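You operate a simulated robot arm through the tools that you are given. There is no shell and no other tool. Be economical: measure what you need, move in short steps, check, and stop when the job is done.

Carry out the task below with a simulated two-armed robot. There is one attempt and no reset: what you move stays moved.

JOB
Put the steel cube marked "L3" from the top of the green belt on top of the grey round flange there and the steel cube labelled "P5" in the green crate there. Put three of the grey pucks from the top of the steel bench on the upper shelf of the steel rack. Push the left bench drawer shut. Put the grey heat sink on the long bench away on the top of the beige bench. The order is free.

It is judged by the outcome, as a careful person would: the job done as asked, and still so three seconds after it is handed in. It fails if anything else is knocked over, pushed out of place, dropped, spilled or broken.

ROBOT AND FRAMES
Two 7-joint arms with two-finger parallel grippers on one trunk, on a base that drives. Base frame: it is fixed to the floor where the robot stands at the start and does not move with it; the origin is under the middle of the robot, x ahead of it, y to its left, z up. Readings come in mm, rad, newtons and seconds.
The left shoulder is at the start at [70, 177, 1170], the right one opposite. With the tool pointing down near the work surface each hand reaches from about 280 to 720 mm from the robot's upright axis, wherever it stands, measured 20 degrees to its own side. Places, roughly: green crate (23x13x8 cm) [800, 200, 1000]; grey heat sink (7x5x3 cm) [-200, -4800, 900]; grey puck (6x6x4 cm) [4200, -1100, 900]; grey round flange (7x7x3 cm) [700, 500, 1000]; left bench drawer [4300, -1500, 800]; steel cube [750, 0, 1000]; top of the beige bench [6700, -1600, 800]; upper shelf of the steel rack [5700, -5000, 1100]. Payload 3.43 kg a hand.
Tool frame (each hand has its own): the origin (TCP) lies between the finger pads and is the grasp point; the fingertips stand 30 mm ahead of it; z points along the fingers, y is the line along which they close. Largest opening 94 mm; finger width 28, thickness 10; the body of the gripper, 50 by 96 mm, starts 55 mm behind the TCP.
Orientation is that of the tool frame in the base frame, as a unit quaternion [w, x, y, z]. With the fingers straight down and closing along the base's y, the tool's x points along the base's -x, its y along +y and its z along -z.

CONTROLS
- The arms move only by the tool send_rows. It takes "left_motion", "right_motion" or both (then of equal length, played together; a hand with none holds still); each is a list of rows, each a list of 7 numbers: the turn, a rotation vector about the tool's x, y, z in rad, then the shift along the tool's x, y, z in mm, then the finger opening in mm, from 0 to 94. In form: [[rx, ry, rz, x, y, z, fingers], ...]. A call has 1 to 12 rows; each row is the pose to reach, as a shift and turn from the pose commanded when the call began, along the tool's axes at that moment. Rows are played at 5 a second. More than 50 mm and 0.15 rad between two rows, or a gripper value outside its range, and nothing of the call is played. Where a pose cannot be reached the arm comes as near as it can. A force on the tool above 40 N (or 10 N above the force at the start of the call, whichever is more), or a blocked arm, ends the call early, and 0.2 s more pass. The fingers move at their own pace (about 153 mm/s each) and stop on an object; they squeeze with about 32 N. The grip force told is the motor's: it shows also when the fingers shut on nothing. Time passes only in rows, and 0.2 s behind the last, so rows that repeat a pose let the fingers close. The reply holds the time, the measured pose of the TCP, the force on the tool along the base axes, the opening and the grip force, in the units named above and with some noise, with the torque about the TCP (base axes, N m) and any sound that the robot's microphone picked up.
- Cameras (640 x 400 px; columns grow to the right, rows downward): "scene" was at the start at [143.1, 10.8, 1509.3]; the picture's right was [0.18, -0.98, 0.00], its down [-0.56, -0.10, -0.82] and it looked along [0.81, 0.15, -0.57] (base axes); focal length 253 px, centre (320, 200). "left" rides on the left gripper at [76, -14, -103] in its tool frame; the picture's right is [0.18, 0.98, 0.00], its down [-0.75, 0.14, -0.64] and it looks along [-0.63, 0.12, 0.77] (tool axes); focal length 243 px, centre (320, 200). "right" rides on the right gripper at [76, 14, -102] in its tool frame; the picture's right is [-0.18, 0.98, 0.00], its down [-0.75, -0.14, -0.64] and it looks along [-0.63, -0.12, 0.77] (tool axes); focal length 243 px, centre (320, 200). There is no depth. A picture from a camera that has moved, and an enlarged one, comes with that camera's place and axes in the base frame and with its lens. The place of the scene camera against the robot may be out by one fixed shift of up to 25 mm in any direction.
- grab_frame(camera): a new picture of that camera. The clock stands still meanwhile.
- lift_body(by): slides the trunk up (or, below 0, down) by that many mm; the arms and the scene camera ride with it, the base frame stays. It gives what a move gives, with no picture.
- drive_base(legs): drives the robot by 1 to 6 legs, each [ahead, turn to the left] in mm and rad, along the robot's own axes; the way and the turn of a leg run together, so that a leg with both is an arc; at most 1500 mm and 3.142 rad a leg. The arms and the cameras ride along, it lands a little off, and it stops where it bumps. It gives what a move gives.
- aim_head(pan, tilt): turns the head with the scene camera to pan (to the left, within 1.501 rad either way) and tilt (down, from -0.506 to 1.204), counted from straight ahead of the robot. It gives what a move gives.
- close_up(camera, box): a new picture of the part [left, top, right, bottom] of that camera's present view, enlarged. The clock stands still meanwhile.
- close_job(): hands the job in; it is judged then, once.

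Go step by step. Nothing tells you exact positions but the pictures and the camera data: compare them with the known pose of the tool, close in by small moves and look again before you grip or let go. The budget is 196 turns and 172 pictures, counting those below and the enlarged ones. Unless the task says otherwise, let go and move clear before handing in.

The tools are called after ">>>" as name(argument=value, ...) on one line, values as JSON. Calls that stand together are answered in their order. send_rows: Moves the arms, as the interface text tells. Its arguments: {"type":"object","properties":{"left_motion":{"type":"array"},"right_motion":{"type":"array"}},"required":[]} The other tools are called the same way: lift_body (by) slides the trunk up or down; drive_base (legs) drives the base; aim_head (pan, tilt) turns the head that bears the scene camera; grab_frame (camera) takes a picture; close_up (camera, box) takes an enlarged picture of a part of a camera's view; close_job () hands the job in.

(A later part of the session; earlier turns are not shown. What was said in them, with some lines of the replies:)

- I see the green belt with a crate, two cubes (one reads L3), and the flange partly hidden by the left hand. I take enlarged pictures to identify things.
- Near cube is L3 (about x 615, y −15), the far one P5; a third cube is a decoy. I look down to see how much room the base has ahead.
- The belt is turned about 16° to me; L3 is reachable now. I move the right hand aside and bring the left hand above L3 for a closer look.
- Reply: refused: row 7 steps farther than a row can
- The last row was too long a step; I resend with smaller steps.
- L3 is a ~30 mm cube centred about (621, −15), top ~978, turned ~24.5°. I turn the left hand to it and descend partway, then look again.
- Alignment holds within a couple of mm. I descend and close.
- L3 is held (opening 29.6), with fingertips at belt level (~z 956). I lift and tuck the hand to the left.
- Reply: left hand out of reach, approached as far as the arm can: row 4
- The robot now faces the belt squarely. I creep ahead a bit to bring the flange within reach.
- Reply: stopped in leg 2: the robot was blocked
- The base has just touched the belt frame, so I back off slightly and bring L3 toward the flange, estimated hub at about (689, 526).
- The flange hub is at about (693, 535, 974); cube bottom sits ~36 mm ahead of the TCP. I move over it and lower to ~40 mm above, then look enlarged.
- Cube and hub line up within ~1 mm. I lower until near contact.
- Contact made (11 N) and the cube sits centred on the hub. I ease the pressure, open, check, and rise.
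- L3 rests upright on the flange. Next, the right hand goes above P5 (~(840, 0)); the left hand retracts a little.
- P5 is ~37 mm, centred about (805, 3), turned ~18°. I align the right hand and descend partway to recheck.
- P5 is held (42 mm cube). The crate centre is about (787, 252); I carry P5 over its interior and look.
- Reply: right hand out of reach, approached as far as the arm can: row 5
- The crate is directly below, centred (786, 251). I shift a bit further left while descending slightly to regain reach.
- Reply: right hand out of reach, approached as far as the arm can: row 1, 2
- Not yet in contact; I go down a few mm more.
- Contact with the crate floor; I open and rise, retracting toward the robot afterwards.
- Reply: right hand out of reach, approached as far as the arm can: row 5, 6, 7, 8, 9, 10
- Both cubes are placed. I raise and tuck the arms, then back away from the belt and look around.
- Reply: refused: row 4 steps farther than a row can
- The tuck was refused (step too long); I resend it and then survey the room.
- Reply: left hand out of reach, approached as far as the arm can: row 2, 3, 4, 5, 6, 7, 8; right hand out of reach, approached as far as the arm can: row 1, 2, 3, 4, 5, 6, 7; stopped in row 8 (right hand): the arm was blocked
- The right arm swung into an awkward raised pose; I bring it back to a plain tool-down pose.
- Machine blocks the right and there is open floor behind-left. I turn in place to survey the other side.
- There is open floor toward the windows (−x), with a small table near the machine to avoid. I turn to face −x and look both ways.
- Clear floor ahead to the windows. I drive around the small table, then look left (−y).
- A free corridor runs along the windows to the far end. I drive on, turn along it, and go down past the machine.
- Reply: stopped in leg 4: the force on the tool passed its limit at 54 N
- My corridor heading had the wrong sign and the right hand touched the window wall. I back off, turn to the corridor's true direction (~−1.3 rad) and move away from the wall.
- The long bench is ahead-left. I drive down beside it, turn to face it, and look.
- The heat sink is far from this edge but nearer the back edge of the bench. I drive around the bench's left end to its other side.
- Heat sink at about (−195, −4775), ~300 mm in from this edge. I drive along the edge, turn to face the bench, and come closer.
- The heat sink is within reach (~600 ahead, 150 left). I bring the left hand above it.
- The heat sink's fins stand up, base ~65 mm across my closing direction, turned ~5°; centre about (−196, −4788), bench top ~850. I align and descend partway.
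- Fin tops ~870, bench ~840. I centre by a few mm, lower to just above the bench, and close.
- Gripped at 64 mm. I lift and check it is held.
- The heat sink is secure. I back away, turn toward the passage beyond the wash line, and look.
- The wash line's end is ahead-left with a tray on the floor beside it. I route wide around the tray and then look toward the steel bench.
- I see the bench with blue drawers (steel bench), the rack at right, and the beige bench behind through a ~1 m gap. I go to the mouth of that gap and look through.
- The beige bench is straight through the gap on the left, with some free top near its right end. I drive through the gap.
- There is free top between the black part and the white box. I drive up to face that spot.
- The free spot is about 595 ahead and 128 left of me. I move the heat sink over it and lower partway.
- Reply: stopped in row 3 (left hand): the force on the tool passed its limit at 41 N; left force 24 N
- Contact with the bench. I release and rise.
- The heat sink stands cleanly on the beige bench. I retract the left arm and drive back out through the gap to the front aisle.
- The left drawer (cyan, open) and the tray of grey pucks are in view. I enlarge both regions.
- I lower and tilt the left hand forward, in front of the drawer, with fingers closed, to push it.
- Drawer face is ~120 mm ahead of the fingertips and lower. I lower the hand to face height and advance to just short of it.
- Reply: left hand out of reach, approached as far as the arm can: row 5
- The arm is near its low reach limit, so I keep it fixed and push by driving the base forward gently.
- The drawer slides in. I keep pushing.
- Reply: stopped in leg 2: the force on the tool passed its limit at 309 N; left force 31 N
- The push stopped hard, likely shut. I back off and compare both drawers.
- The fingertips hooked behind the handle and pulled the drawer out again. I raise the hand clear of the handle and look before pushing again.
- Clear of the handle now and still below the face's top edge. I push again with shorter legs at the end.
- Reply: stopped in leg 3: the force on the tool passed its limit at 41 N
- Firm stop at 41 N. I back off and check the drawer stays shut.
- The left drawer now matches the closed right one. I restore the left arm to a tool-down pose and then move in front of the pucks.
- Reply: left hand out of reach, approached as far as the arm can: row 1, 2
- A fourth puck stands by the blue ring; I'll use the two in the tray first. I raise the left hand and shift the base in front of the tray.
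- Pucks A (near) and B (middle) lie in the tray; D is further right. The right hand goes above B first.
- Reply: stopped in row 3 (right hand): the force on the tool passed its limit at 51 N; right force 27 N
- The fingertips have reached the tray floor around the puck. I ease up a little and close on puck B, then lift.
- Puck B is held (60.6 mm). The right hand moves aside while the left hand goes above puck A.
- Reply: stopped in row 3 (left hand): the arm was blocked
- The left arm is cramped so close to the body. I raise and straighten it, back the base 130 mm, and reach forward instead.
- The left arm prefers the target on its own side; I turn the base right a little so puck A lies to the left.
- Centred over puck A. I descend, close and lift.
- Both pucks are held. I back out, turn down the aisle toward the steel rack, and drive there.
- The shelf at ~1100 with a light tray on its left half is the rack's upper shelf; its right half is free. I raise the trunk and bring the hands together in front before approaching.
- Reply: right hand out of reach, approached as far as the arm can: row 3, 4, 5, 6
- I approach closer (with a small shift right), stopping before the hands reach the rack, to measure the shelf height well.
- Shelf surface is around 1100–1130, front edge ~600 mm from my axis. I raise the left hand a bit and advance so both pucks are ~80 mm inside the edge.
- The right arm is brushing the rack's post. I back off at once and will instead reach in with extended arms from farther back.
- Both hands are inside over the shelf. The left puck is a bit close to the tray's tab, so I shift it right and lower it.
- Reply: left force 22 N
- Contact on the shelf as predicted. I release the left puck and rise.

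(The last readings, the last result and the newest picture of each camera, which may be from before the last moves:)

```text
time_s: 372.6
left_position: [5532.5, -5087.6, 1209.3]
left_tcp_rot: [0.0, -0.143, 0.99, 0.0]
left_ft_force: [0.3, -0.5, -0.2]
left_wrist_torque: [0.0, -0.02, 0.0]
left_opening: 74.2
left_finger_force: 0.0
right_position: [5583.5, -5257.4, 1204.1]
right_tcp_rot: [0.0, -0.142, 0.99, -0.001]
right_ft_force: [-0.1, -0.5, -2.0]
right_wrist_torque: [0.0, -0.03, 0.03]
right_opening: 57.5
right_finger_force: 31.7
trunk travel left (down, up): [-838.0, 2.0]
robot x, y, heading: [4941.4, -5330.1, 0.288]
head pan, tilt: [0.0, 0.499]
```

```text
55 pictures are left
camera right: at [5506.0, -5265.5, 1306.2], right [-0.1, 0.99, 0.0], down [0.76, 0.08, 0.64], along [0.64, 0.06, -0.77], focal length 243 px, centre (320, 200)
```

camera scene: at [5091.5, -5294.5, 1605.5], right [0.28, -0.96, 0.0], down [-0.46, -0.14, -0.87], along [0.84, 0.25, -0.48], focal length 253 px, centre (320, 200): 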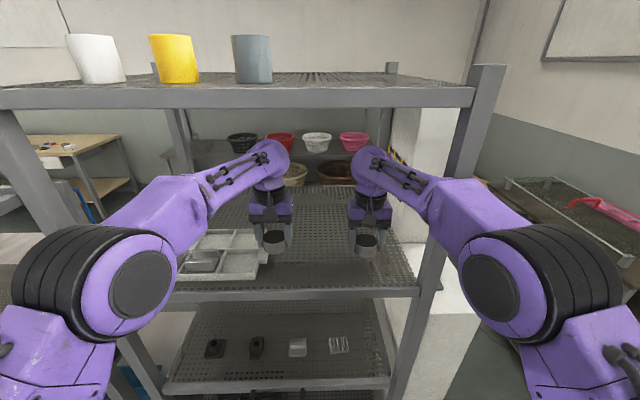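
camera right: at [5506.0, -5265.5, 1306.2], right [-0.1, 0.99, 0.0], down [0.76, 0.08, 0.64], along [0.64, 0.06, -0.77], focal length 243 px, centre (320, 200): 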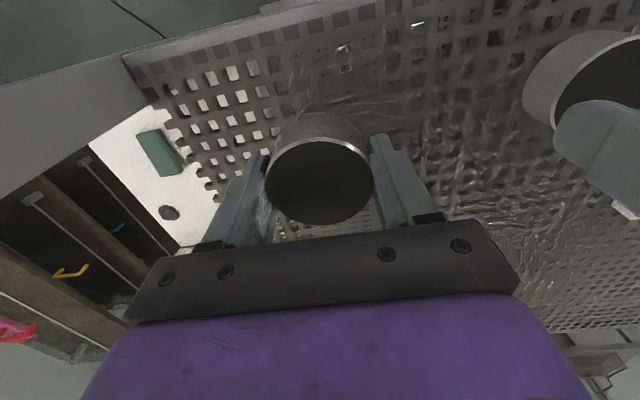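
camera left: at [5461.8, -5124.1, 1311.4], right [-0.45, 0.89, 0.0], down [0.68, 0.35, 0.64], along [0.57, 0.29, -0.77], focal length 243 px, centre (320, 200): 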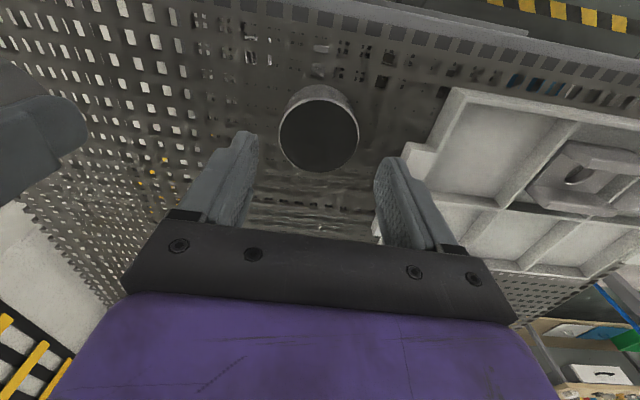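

The left puck stands on the shelf. I withdraw the left hand and lower the right puck.

>>> send_rows(left_motion=[[0, 0, 0, 30, 0, -5, 74], [0, 0, 0, 65, 0, -5, 74], [0, 0, 0, 100, 0, -5, 74], [0, 0, 0, 135, 0, -5, 74], [0, 0, 0, 170, 10, -5, 74], [0, 0, 0, 180, 30, -5, 74], [0, 0, 0, 180, 40, -5, 74]], right_motion=[[0, 0, 0, 0, 0, 20, 35], [0, 0, 0, 0, 0, 35, 35], [0, 0, 0, 0, 0, 43, 35], [0, 0, 0, 0, 0, 47, 35], [0, 0, 0, 0, 0, 50, 35], [0, 0, 0, 0, 0, 53, 35], [0, 0, 0, 0, 0, 55, 35]])

>>> grab_frame(camera="right")

```text
time_s: 374.2
left_position: [5345.6, -5100.4, 1215.2]
left_tcp_rot: [0.002, -0.142, 0.99, 0.0]
left_ft_force: [-0.1, 1.0, 0.3]
left_wrist_torque: [-0.01, 0.01, 0.0]
left_opening: 74.1
left_finger_force: 0.1
right_position: [5582.9, -5257.1, 1150.8]
right_tcp_rot: [0.003, -0.142, 0.99, 0.0]
right_ft_force: [1.9, 0.7, 13.1]
right_wrist_torque: [0.15, -0.42, -0.03]
right_opening: 57.5
right_finger_force: 31.9
trunk travel left (down, up): [-838.0, 2.0]
robot x, y, heading: [4941.9, -5335.4, 0.289]
head pan, tilt: [0.0, 0.499]
```

```text
54 pictures are left
camera right: at [5505.2, -5265.0, 1253.3], right [-0.1, 1.0, 0.0], down [0.76, 0.08, 0.65], along [0.64, 0.06, -0.76], focal length 243 px, centre (320, 200)
```

right: 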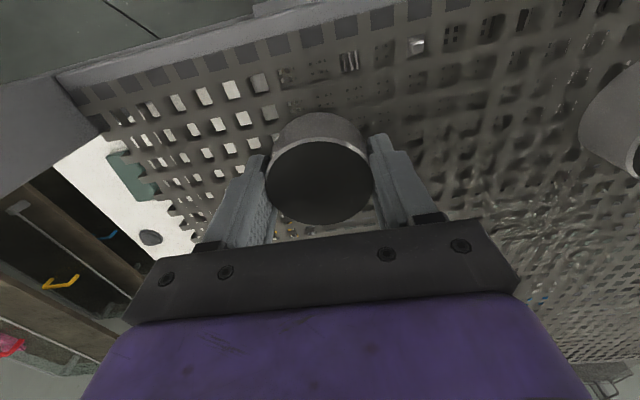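

Contact (13 N). I release the right puck, rise, and withdraw.

>>> send_rows(right_motion=[[0, 0, 0, 0, 0, -1, 35], [0, 0, 0, 0, 0, -1, 62], [0, 0, 0, 0, 0, -1, 74], [0, 0, 0, 0, 0, -15, 74], [0, 0, 0, 0, 0, -40, 74], [0, 0, 0, 0, 0, -60, 74], [0, 0, 0, 35, 0, -65, 74], [0, 0, 0, 75, 0, -65, 74], [0, 0, 0, 115, 0, -65, 74], [0, 0, 0, 155, 0, -65, 74], [0, 0, 0, 190, 0, -65, 74]])

>>> grab_frame(camera="scene")

```text
time_s: 376.6
left_position: [5347.0, -5101.6, 1215.6]
left_tcp_rot: [0.003, -0.143, 0.99, 0.001]
left_ft_force: [0.7, 0.3, 0.2]
left_wrist_torque: [0.0, -0.04, 0.03]
left_opening: 74.2
left_finger_force: 0.0
right_position: [5398.3, -5312.2, 1213.3]
right_tcp_rot: [0.001, -0.143, 0.99, 0.0]
right_ft_force: [1.0, -0.4, -0.3]
right_wrist_torque: [0.0, -0.02, 0.01]
right_opening: 73.9
right_finger_force: 0.1
trunk travel left (down, up): [-838.0, 2.0]
robot x, y, heading: [4944.0, -5331.4, 0.289]
head pan, tilt: [0.0, 0.499]
```

```text
53 pictures are left
camera scene: at [5079.7, -5298.1, 1606.8], right [0.28, -0.96, 0.0], down [-0.46, -0.14, -0.88], along [0.84, 0.25, -0.48], focal length 253 px, centre (320, 200)
```

scene: 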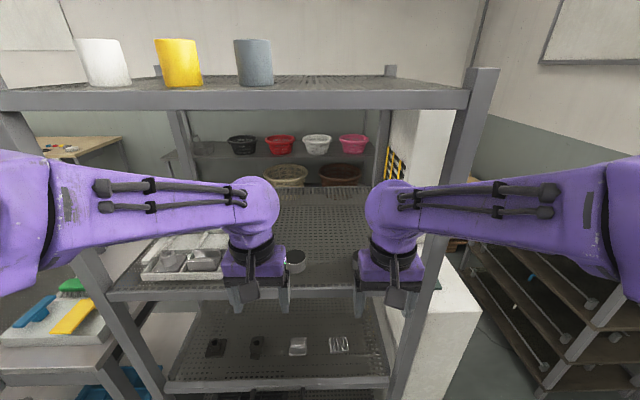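

Two pucks are on the shelf. I back out and return to the steel bench for the third puck (the one beside the blue ring).

>>> drive_base(legs=[[-300, 0], [0, 1.562], [1500, 0], [1500, 0], [735, 0], [0, -1.15]])

>>> aim_head(pan=-0.2, tilt=0.6)

>>> grab_frame(camera="scene")

```text
time_s: 403.1
left_position: [3996.5, -1425.0, 1213.9]
left_tcp_rot: [0.0, -0.322, 0.947, 0.0]
left_ft_force: [0.3, -0.1, -0.6]
left_wrist_torque: [0.02, 0.0, 0.0]
left_opening: 74.0
left_finger_force: 0.1
right_position: [4122.5, -1601.4, 1212.7]
right_tcp_rot: [0.001, -0.322, 0.947, -0.001]
right_ft_force: [-0.6, 0.5, 0.3]
right_wrist_torque: [0.0, 0.05, -0.01]
right_opening: 74.1
right_finger_force: 0.0
trunk travel left (down, up): [-838.0, 2.0]
robot x, y, heading: [3702.0, -1785.9, 0.656]
head pan, tilt: [0.0, 0.499]
```

```text
time_s: 403.8
left_position: [3997.1, -1424.2, 1214.1]
left_tcp_rot: [0.001, -0.323, 0.947, 0.001]
left_ft_force: [0.2, 0.5, -0.5]
left_wrist_torque: [-0.02, -0.01, -0.02]
left_opening: 74.1
left_finger_force: 0.1
right_position: [4122.7, -1602.0, 1212.7]
right_tcp_rot: [0.0, -0.322, 0.947, 0.0]
right_ft_force: [-0.6, 0.3, 0.3]
right_wrist_torque: [-0.01, -0.01, 0.0]
right_opening: 74.1
right_finger_force: 0.1
trunk travel left (down, up): [-838.0, 2.0]
robot x, y, heading: [3702.5, -1786.7, 0.661]
head pan, tilt: [-0.201, 0.6]
```

```text
52 pictures are left
camera scene: at [3826.9, -1722.7, 1597.4], right [0.44, -0.9, 0.0], down [-0.51, -0.25, -0.83], along [0.74, 0.37, -0.56], focal length 253 px, centre (320, 200)
```

scene: 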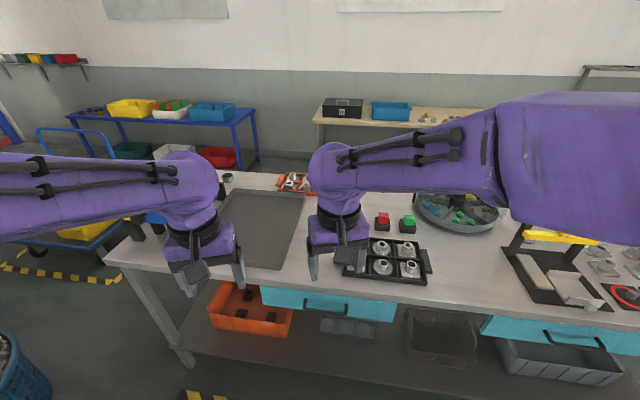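

>>> drive_base(legs=[[250, 0], [100, 0]])

>>> grab_frame(camera="right")

>>> grab_frame(camera="scene")

```text
time_s: 406.4
left_position: [4263.1, -1220.8, 1219.3]
left_tcp_rot: [0.006, -0.322, 0.947, 0.002]
left_ft_force: [-0.9, -0.8, 0.2]
left_wrist_torque: [0.04, -0.05, -0.01]
left_opening: 74.0
left_finger_force: 0.1
right_position: [4388.7, -1396.3, 1218.7]
right_tcp_rot: [0.007, -0.321, 0.947, 0.001]
right_ft_force: [-0.5, 0.4, -0.6]
right_wrist_torque: [0.03, -0.06, 0.01]
right_opening: 74.3
right_finger_force: 0.0
trunk travel left (down, up): [-838.0, 2.0]
robot x, y, heading: [3979.7, -1573.8, 0.653]
head pan, tilt: [-0.201, 0.6]
```

```text
51 pictures are left
camera right: at [4318.3, -1431.7, 1319.8], right [-0.45, 0.89, 0.0], down [0.68, 0.34, 0.65], along [0.58, 0.29, -0.76], focal length 243 px, centre (320, 200)
```

right: 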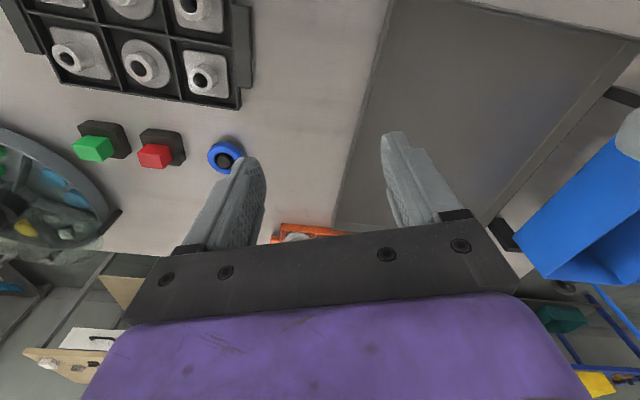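

```text
50 pictures are left
camera scene: at [4089.3, -1519.4, 1598.9], right [0.44, -0.9, 0.0], down [-0.5, -0.24, -0.83], along [0.74, 0.37, -0.56], focal length 253 px, centre (320, 200)
```

scene: 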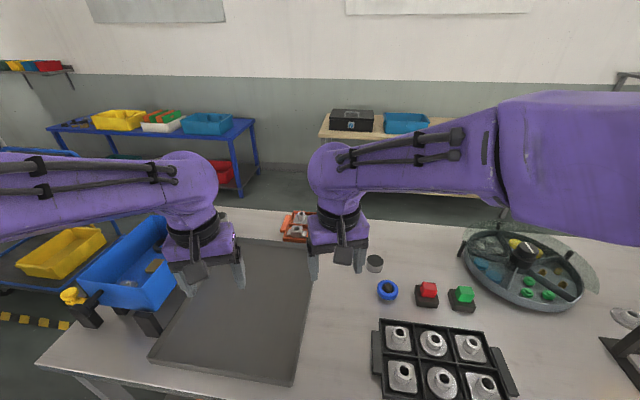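

Puck D is visible at about (4695, −1430). I nudge closer, lower the trunk, and bring the right hand above it.

>>> drive_base(legs=[[35, 0]])

>>> lift_body(by=-80)

>>> send_rows(right_motion=[[0, 0, 0, -28, -34, 5, 84], [0, 0, 0, -56, -68, 10, 84], [0, 0, 0, -84, -102, 15, 84], [0, 0, 0, -112, -136, 20, 84], [0, 0, 0, -140, -170, 25, 84], [0, 0, 0, -165, -205, 30, 84]])

>>> grab_frame(camera="right")

```text
time_s: 407.2
left_position: [4296.0, -1193.3, 1216.7]
left_tcp_rot: [0.003, -0.321, 0.947, 0.001]
left_ft_force: [-0.5, -1.2, -0.1]
left_wrist_torque: [0.02, -0.03, -0.01]
left_opening: 73.8
left_finger_force: 0.0
right_position: [4422.2, -1370.9, 1215.2]
right_tcp_rot: [0.002, -0.321, 0.947, 0.0]
right_ft_force: [-0.2, -0.6, -0.1]
right_wrist_torque: [0.03, -0.06, -0.01]
right_opening: 74.0
right_finger_force: 0.1
trunk travel left (down, up): [-838.0, 2.0]
robot x, y, heading: [4002.3, -1550.2, 0.657]
head pan, tilt: [-0.201, 0.6]
```

```text
time_s: 408.4
left_position: [4299.0, -1191.7, 1134.3]
left_tcp_rot: [0.001, -0.322, 0.947, 0.002]
left_ft_force: [0.0, -0.2, 0.5]
left_wrist_torque: [-0.02, 0.04, 0.0]
left_opening: 74.1
left_finger_force: 0.1
right_position: [4424.2, -1369.3, 1133.6]
right_tcp_rot: [0.002, -0.321, 0.947, -0.001]
right_ft_force: [0.2, -0.7, 0.5]
right_wrist_torque: [0.02, -0.01, -0.02]
right_opening: 74.0
right_finger_force: 0.1
trunk travel left (down, up): [-758.0, 82.0]
robot x, y, heading: [4004.6, -1551.7, 0.662]
head pan, tilt: [-0.201, 0.6]
```

```text
time_s: 409.8
left_position: [4302.5, -1191.6, 1133.7]
left_tcp_rot: [0.0, -0.322, 0.947, 0.001]
left_ft_force: [0.6, 0.5, 0.2]
left_wrist_torque: [0.0, 0.02, 0.01]
left_opening: 73.8
left_finger_force: 0.0
right_position: [4683.7, -1429.3, 1102.9]
right_tcp_rot: [0.0, -0.321, 0.947, -0.001]
right_ft_force: [0.4, 0.5, -0.7]
right_wrist_torque: [0.01, 0.01, -0.01]
right_opening: 83.9
right_finger_force: 0.1
trunk travel left (down, up): [-758.0, 82.0]
robot x, y, heading: [4003.1, -1552.1, 0.656]
head pan, tilt: [-0.201, 0.6]
```

```text
49 pictures are left
camera right: at [4613.7, -1464.7, 1205.7], right [-0.45, 0.89, 0.0], down [0.68, 0.35, 0.64], along [0.57, 0.29, -0.77], focal length 243 px, centre (320, 200)
```

right: 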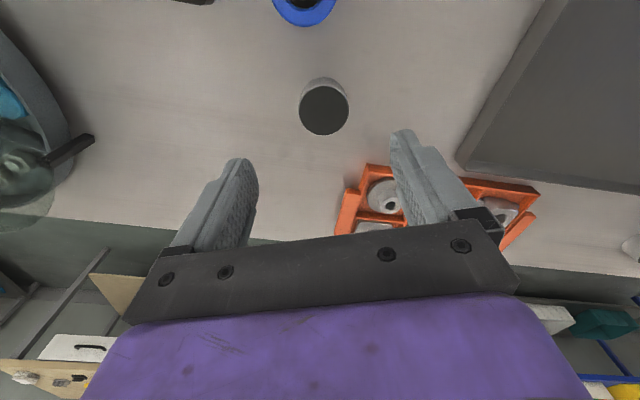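

>>> send_rows(right_motion=[[0, 0, 0, -23.7, -1.4, 20, 84], [0, 0, 0, -23.7, -1.4, 60, 84], [0, 0, 0, -23.7, -1.4, 100, 84]])

>>> grab_frame(camera="right")

```text
time_s: 410.6
left_position: [4300.0, -1190.9, 1134.9]
left_tcp_rot: [0.002, -0.322, 0.947, 0.0]
left_ft_force: [-0.5, 0.1, -0.4]
left_wrist_torque: [-0.01, 0.0, 0.01]
left_opening: 74.0
left_finger_force: 0.0
right_position: [4702.6, -1416.0, 1005.0]
right_tcp_rot: [0.001, -0.322, 0.947, -0.001]
right_ft_force: [1.3, 0.5, -0.6]
right_wrist_torque: [0.01, 0.05, -0.01]
right_opening: 84.0
right_finger_force: 0.0
trunk travel left (down, up): [-758.0, 82.0]
robot x, y, heading: [4005.2, -1550.7, 0.658]
head pan, tilt: [-0.201, 0.6]
```

```text
48 pictures are left
camera right: at [4632.9, -1451.6, 1106.9], right [-0.45, 0.89, 0.0], down [0.68, 0.35, 0.64], along [0.57, 0.29, -0.77], focal length 243 px, centre (320, 200)
```

right: 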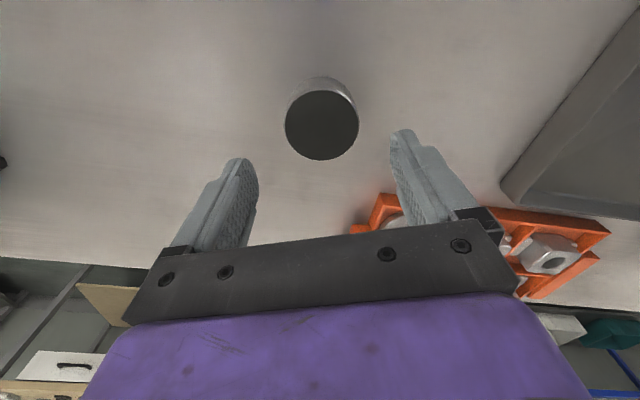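

>>> send_rows(right_motion=[[0, 0, 0, -2.3, 0.7, 35, 84], [0, 0, 0, -2.3, 0.7, 65, 84], [0, 0, 0, -2.3, 0.7, 75, 84], [0, 0, 0, -2.3, 0.7, 78, 84]])

>>> grab_frame(camera="right")

```text
time_s: 411.6
left_position: [4299.0, -1191.8, 1135.1]
left_tcp_rot: [0.003, -0.321, 0.947, 0.001]
left_ft_force: [0.2, 0.4, 1.2]
left_wrist_torque: [-0.05, -0.01, 0.02]
left_opening: 74.0
left_finger_force: 0.1
right_position: [4702.9, -1414.6, 930.8]
right_tcp_rot: [0.003, -0.321, 0.947, 0.0]
right_ft_force: [3.4, -0.5, 13.5]
right_wrist_torque: [0.4, 0.47, -0.01]
right_opening: 82.9
right_finger_force: 0.0
trunk travel left (down, up): [-758.0, 82.0]
robot x, y, heading: [4005.0, -1552.7, 0.656]
head pan, tilt: [-0.201, 0.6]
```

```text
47 pictures are left
camera right: at [4633.3, -1449.3, 1031.9], right [-0.45, 0.89, 0.0], down [0.68, 0.35, 0.65], along [0.58, 0.29, -0.76], focal length 243 px, centre (320, 200)
```

right: 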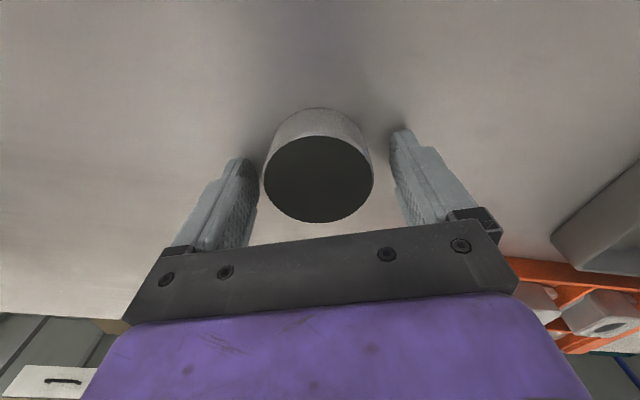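

Tips touch the bench around the puck. I ease up, close, and lift.

>>> send_rows(right_motion=[[0, 0, 0, 0, 0, -5, 84], [0, 0, 0, 0, 0, -5, 60], [0, 0, 0, 0, 0, -5, 35], [0, 0, 0, 0, 0, -5, 35], [0, 0, 0, 0, 0, -25, 35], [0, 0, 0, 0, 0, -70, 35], [0, 0, 0, 0, 0, -115, 35], [0, 0, 0, 0, 0, -160, 35], [0, 0, 0, 35, 25, -180, 35], [0, 0, 0, 70, 50, -195, 35], [0, 0, 0, 105, 75, -205, 35], [0, 0, 0, 140, 100, -210, 35]])

>>> grab_frame(camera="right")

```text
time_s: 414.2
left_position: [4297.6, -1191.4, 1135.0]
left_tcp_rot: [0.003, -0.321, 0.947, 0.001]
left_ft_force: [-0.7, -0.4, 0.3]
left_wrist_torque: [0.04, -0.02, 0.01]
left_opening: 73.9
left_finger_force: 0.0
right_position: [4528.3, -1422.0, 1137.8]
right_tcp_rot: [0.002, -0.322, 0.947, -0.001]
right_ft_force: [0.4, -0.3, -2.4]
right_wrist_torque: [0.01, -0.01, 0.01]
right_opening: 57.2
right_finger_force: 31.9
trunk travel left (down, up): [-758.0, 82.0]
robot x, y, heading: [4003.7, -1555.4, 0.659]
head pan, tilt: [-0.201, 0.6]
```

```text
46 pictures are left
camera right: at [4458.6, -1456.3, 1238.8], right [-0.45, 0.89, 0.0], down [0.68, 0.35, 0.65], along [0.58, 0.29, -0.76], focal length 243 px, centre (320, 200)
```

right: 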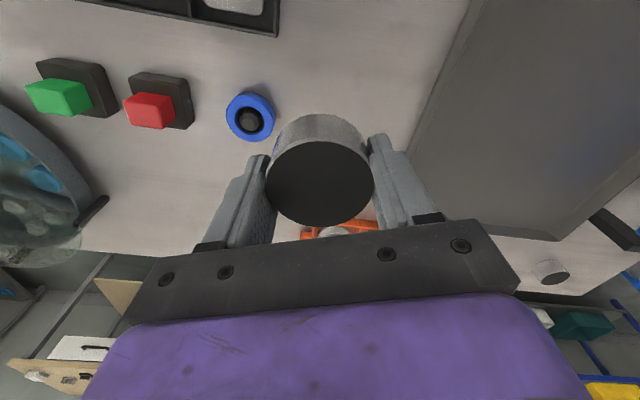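

Puck D is held. I drive back to the rack.

>>> drive_base(legs=[[-400, 0], [0, -1.95], [1500, 0], [1500, 0], [660, 0], [0, 1.572]])

>>> lift_body(by=80)

>>> aim_head(pan=0.0, tilt=0.5)

>>> grab_frame(camera="scene")

```text
time_s: 442.6
left_position: [5090.0, -5117.7, 1134.3]
left_tcp_rot: [0.002, -0.136, 0.991, 0.0]
left_ft_force: [-0.5, 0.4, 0.0]
left_wrist_torque: [0.01, 0.0, -0.01]
left_opening: 73.9
left_finger_force: 0.1
right_position: [5217.6, -5417.2, 1134.7]
right_tcp_rot: [0.001, -0.136, 0.991, -0.002]
right_ft_force: [0.2, 0.5, -1.9]
right_wrist_torque: [0.02, 0.03, 0.05]
right_opening: 57.1
right_finger_force: 31.6
trunk travel left (down, up): [-758.0, 82.0]
robot x, y, heading: [4679.6, -5343.7, 0.276]
head pan, tilt: [-0.201, 0.6]
```

```text
time_s: 443.8
left_position: [5089.9, -5116.7, 1214.1]
left_tcp_rot: [0.001, -0.136, 0.991, 0.0]
left_ft_force: [-0.3, 0.0, -0.7]
left_wrist_torque: [-0.02, -0.02, 0.05]
left_opening: 74.1
left_finger_force: 0.1
right_position: [5220.0, -5417.2, 1214.7]
right_tcp_rot: [0.002, -0.136, 0.991, -0.001]
right_ft_force: [-0.3, -0.2, -1.8]
right_wrist_torque: [-0.01, -0.01, -0.05]
right_opening: 56.9
right_finger_force: 31.7
trunk travel left (down, up): [-838.0, 2.0]
robot x, y, heading: [4679.6, -5341.1, 0.272]
head pan, tilt: [-0.201, 0.6]
```

```text
time_s: 444.5
left_position: [5089.6, -5115.6, 1213.2]
left_tcp_rot: [0.001, -0.135, 0.991, 0.0]
left_ft_force: [0.1, 0.9, 0.0]
left_wrist_torque: [-0.01, 0.0, -0.01]
left_opening: 73.8
left_finger_force: 0.1
right_position: [5218.0, -5416.5, 1214.6]
right_tcp_rot: [0.0, -0.136, 0.991, 0.0]
right_ft_force: [0.7, 0.0, -2.0]
right_wrist_torque: [0.02, -0.03, -0.01]
right_opening: 57.4
right_finger_force: 32.6
trunk travel left (down, up): [-838.0, 2.0]
robot x, y, heading: [4679.5, -5341.2, 0.279]
head pan, tilt: [0.0, 0.499]
```

```text
45 pictures are left
camera scene: at [4822.9, -5309.2, 1606.4], right [0.27, -0.96, 0.0], down [-0.46, -0.13, -0.88], along [0.84, 0.24, -0.48], focal length 253 px, centre (320, 200)
```

scene: 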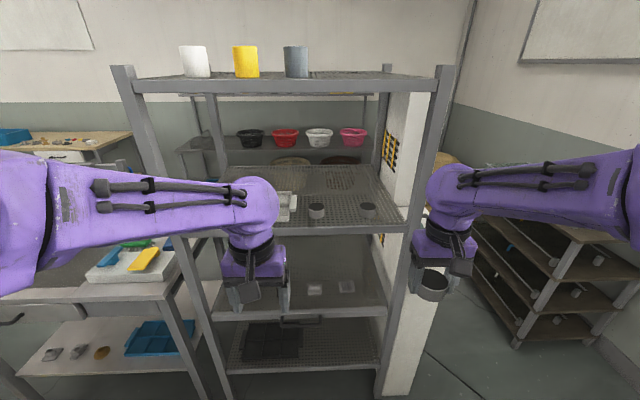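

I reposition the hands (right toward the centre, left back) and then advance.

>>> send_rows(left_motion=[[0, 0, 0, 18, 16, 0, 74], [0, 0, 0, 36, 32, 0, 74], [0, 0, 0, 55, 50, 0, 74]], right_motion=[[0, 0, 0, 8, 33, 0, 35], [0, 0, 0, 16, 66, 0, 35], [0, 0, 0, 25, 100, 0, 35]])

>>> drive_base(legs=[[0, 0.075], [240, 0], [0, -0.065]])

>>> grab_frame(camera="scene")

```text
time_s: 445.3
left_position: [5021.3, -5080.3, 1214.8]
left_tcp_rot: [0.002, -0.136, 0.991, -0.001]
left_ft_force: [0.3, 0.4, -0.1]
left_wrist_torque: [-0.03, -0.01, 0.0]
left_opening: 74.1
left_finger_force: 0.1
right_position: [5165.7, -5324.7, 1216.1]
right_tcp_rot: [0.002, -0.136, 0.991, -0.003]
right_ft_force: [-0.3, 0.4, -2.1]
right_wrist_torque: [0.01, 0.0, 0.0]
right_opening: 57.1
right_finger_force: 32.3
trunk travel left (down, up): [-838.0, 2.0]
robot x, y, heading: [4684.7, -5340.8, 0.271]
head pan, tilt: [0.0, 0.499]
```

```text
time_s: 448.0
left_position: [5245.6, -4996.0, 1215.0]
left_tcp_rot: [0.002, -0.14, 0.99, 0.0]
left_ft_force: [0.3, 1.0, -0.4]
left_wrist_torque: [0.0, -0.01, 0.01]
left_opening: 73.7
left_finger_force: 0.0
right_position: [5391.4, -5238.2, 1215.1]
right_tcp_rot: [0.001, -0.141, 0.99, -0.003]
right_ft_force: [-1.0, -1.0, -2.1]
right_wrist_torque: [-0.01, 0.0, 0.02]
right_opening: 57.1
right_finger_force: 32.2
trunk travel left (down, up): [-838.0, 2.0]
robot x, y, heading: [4904.5, -5260.1, 0.286]
head pan, tilt: [0.0, 0.499]
```

```text
44 pictures are left
camera scene: at [5045.7, -5222.6, 1606.6], right [0.28, -0.96, 0.0], down [-0.46, -0.14, -0.88], along [0.84, 0.25, -0.48], focal length 253 px, centre (320, 200)
```

scene: 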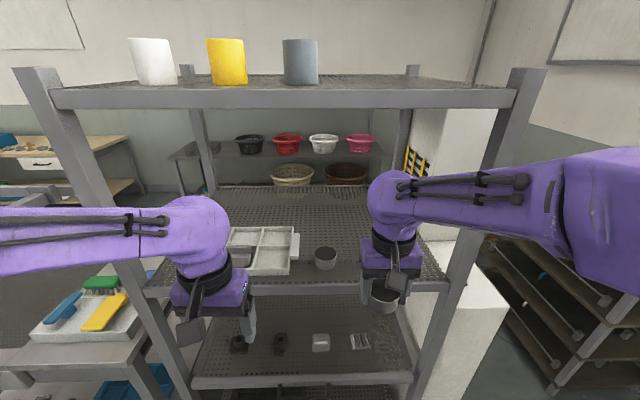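

>>> drive_base(legs=[[85, 0]])

>>> send_rows(right_motion=[[0, 0, 0, -33, 3, 0, 35], [0, 0, 0, -66, 6, 0, 35], [0, 0, 0, -99, 9, 0, 35], [0, 0, 0, -132, 12, 3, 35], [0, 0, 0, -165, 16, 6, 35]])

>>> grab_frame(camera="right")

>>> grab_frame(camera="scene")

```text
time_s: 449.1
left_position: [5318.1, -4976.4, 1218.8]
left_tcp_rot: [0.006, -0.141, 0.99, 0.001]
left_ft_force: [-1.3, 0.4, -0.2]
left_wrist_torque: [0.02, -0.06, 0.0]
left_opening: 73.9
left_finger_force: 0.2
right_position: [5463.5, -5219.2, 1220.0]
right_tcp_rot: [0.005, -0.142, 0.99, 0.0]
right_ft_force: [-1.7, -0.2, -1.6]
right_wrist_torque: [0.02, -0.07, 0.0]
right_opening: 57.2
right_finger_force: 32.0
trunk travel left (down, up): [-838.0, 2.0]
robot x, y, heading: [4985.3, -5240.5, 0.284]
head pan, tilt: [0.0, 0.499]
```

```text
time_s: 450.3
left_position: [5328.6, -4973.2, 1215.2]
left_tcp_rot: [0.002, -0.14, 0.99, 0.0]
left_ft_force: [0.2, 0.0, -0.2]
left_wrist_torque: [0.03, -0.02, -0.04]
left_opening: 74.1
left_finger_force: 0.0
right_position: [5629.3, -5155.1, 1209.4]
right_tcp_rot: [0.001, -0.14, 0.99, -0.002]
right_ft_force: [0.6, -0.2, -1.1]
right_wrist_torque: [0.02, -0.03, 0.02]
right_opening: 57.0
right_finger_force: 31.9
trunk travel left (down, up): [-838.0, 2.0]
robot x, y, heading: [4988.0, -5236.9, 0.284]
head pan, tilt: [0.0, 0.499]
```

```text
43 pictures are left
camera right: at [5551.4, -5161.4, 1310.9], right [-0.1, 1.0, 0.0], down [0.76, 0.08, 0.64], along [0.64, 0.06, -0.77], focal length 243 px, centre (320, 200)
```

right: 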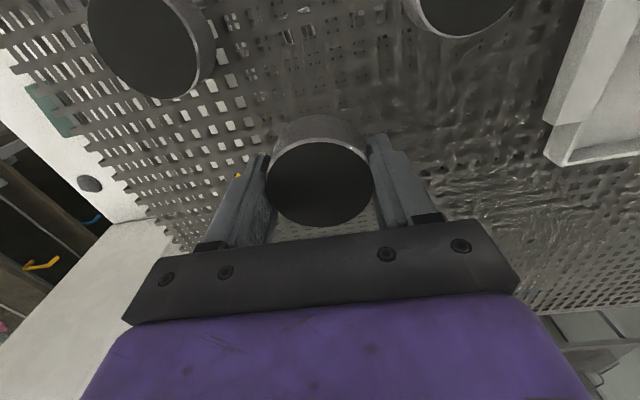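

```text
42 pictures are left
camera scene: at [5131.0, -5200.9, 1606.4], right [0.28, -0.96, 0.0], down [-0.46, -0.13, -0.88], along [0.84, 0.25, -0.48], focal length 253 px, centre (320, 200)
```

scene: 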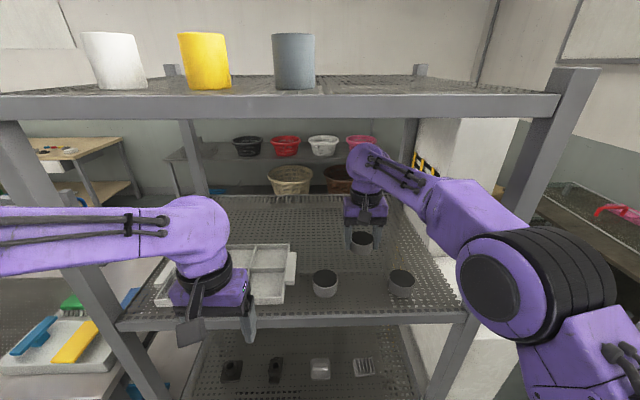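

>>> send_rows(right_motion=[[0, 0, 0, 0, 0, 25, 35], [0, 0, 0, 0, 0, 45, 35], [0, 0, 0, 0, 0, 52, 35], [0, 0, 0, 0, 0, 56, 35], [0, 0, 0, 0, 0, 59, 35], [0, 0, 0, 0, 0, 62, 35]])

>>> grab_frame(camera="right")

```text
time_s: 451.7
left_position: [5328.0, -4974.1, 1215.8]
left_tcp_rot: [0.003, -0.14, 0.99, 0.001]
left_ft_force: [-0.9, 0.1, -0.3]
left_wrist_torque: [-0.04, -0.02, 0.01]
left_opening: 74.0
left_finger_force: 0.1
right_position: [5629.1, -5156.2, 1149.1]
right_tcp_rot: [0.004, -0.141, 0.99, -0.001]
right_ft_force: [5.5, 0.2, 15.1]
right_wrist_torque: [-0.01, 0.34, -0.03]
right_opening: 57.2
right_finger_force: 31.7
trunk travel left (down, up): [-838.0, 2.0]
robot x, y, heading: [4988.1, -5235.9, 0.282]
head pan, tilt: [0.0, 0.499]
```

```text
41 pictures are left
camera right: at [5550.6, -5162.4, 1252.2], right [-0.1, 1.0, 0.0], down [0.76, 0.07, 0.65], along [0.64, 0.06, -0.76], focal length 243 px, centre (320, 200)
```

right: 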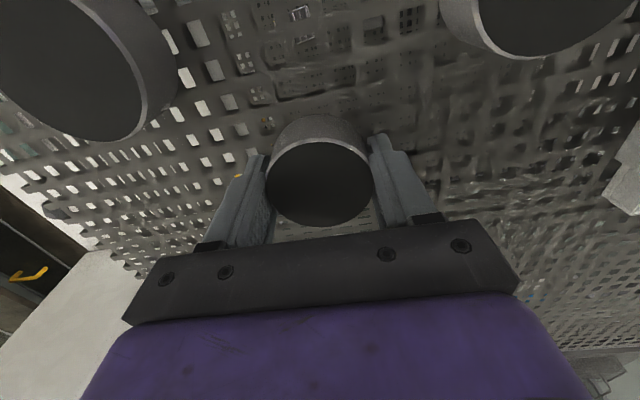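

Contact. I release the third puck, rise well above the others, and withdraw.

>>> send_rows(right_motion=[[0, 0, 0, 0, 0, -2, 35], [0, 0, 0, 0, 0, -2, 62], [0, 0, 0, 0, 0, -2, 72], [0, 0, 0, 0, 0, -15, 72], [0, 0, 0, 0, 0, -40, 72], [0, 0, 0, 0, 0, -75, 72], [0, 0, 0, 35, -2, -80, 72], [0, 0, 0, 75, -5, -80, 72], [0, 0, 0, 115, -8, -80, 72], [0, 0, 0, 155, -12, -80, 72], [0, 0, 0, 170, -16, -80, 72]])

>>> drive_base(legs=[[-400, 0]])

>>> grab_frame(camera="scene")

>>> close_up(camera="scene", box=[220, 150, 420, 250])

```text
time_s: 454.1
left_position: [5327.2, -4975.2, 1215.3]
left_tcp_rot: [0.002, -0.14, 0.99, 0.0]
left_ft_force: [0.7, -0.1, -0.1]
left_wrist_torque: [0.0, -0.01, -0.01]
left_opening: 74.3
left_finger_force: 0.0
right_position: [5469.1, -5219.0, 1227.9]
right_tcp_rot: [0.002, -0.14, 0.99, -0.001]
right_ft_force: [-0.5, 0.2, 0.0]
right_wrist_torque: [0.02, 0.01, -0.01]
right_opening: 71.9
right_finger_force: 0.1
trunk travel left (down, up): [-838.0, 2.0]
robot x, y, heading: [4985.8, -5237.4, 0.284]
head pan, tilt: [0.0, 0.499]
```

```text
time_s: 456.6
left_position: [4941.9, -5086.8, 1214.2]
left_tcp_rot: [0.001, -0.141, 0.99, 0.0]
left_ft_force: [0.1, 0.0, 0.1]
left_wrist_torque: [0.03, 0.03, 0.01]
left_opening: 73.7
left_finger_force: 0.1
right_position: [5085.5, -5329.7, 1227.2]
right_tcp_rot: [0.0, -0.14, 0.99, -0.001]
right_ft_force: [0.4, -0.1, 0.4]
right_wrist_torque: [-0.02, 0.03, 0.02]
right_opening: 72.1
right_finger_force: 0.1
trunk travel left (down, up): [-838.0, 2.0]
robot x, y, heading: [4599.8, -5350.0, 0.285]
head pan, tilt: [0.0, 0.499]
```

```text
40 pictures are left
camera scene: at [4744.9, -5314.1, 1606.3], right [0.28, -0.96, 0.0], down [-0.46, -0.14, -0.88], along [0.84, 0.25, -0.48], focal length 253 px, centre (320, 200)
```

scene: 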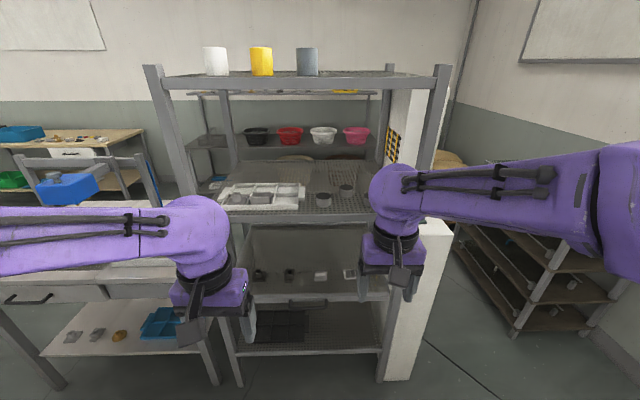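

```text
3.20 times, centred on (320, 200) of scene
camera zoom: at [4744.9, -5314.1, 1606.3], right [0.28, -0.96, 0.0], down [-0.46, -0.14, -0.88], along [0.84, 0.25, -0.48], focal length 809 px, centre (320, 200)
```

zoom: 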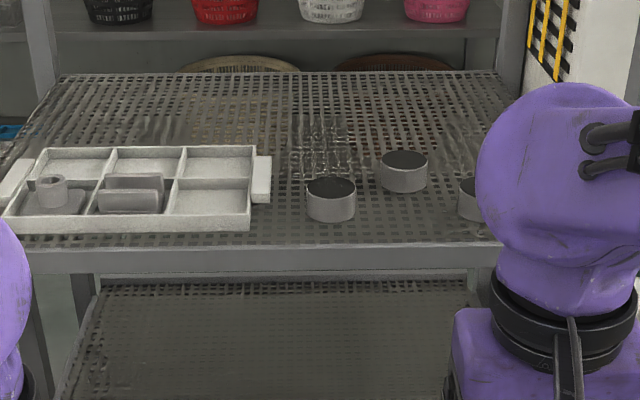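

Three pucks stand upright on the rack's upper shelf, the hands are clear, and the cubes, heat sink and drawer all looked right when I last saw them, so I hand in.

>>> close_job()

```text
The job is handed in.
```

The job is handed in, with every part done as asked:
- **Cubes:** L3 is on the flange and P5 is in the green crate.
- **Pucks:** three grey pucks are on the rack shelf at about 1100 mm. I took that as the upper shelf from the coordinates you gave. The rack also has a top level with cups on it.
- **Drawer:** the left bench drawer is shut. My first push hooked the handle and pulled it back out, so I pushed it shut a second time.
- **Heat sink:** it is on top of the beige bench.

On the way, my right hand touched the window wall, the base bumped the belt frame, and the right arm brushed a rack post. I saw nothing moved by any of these.
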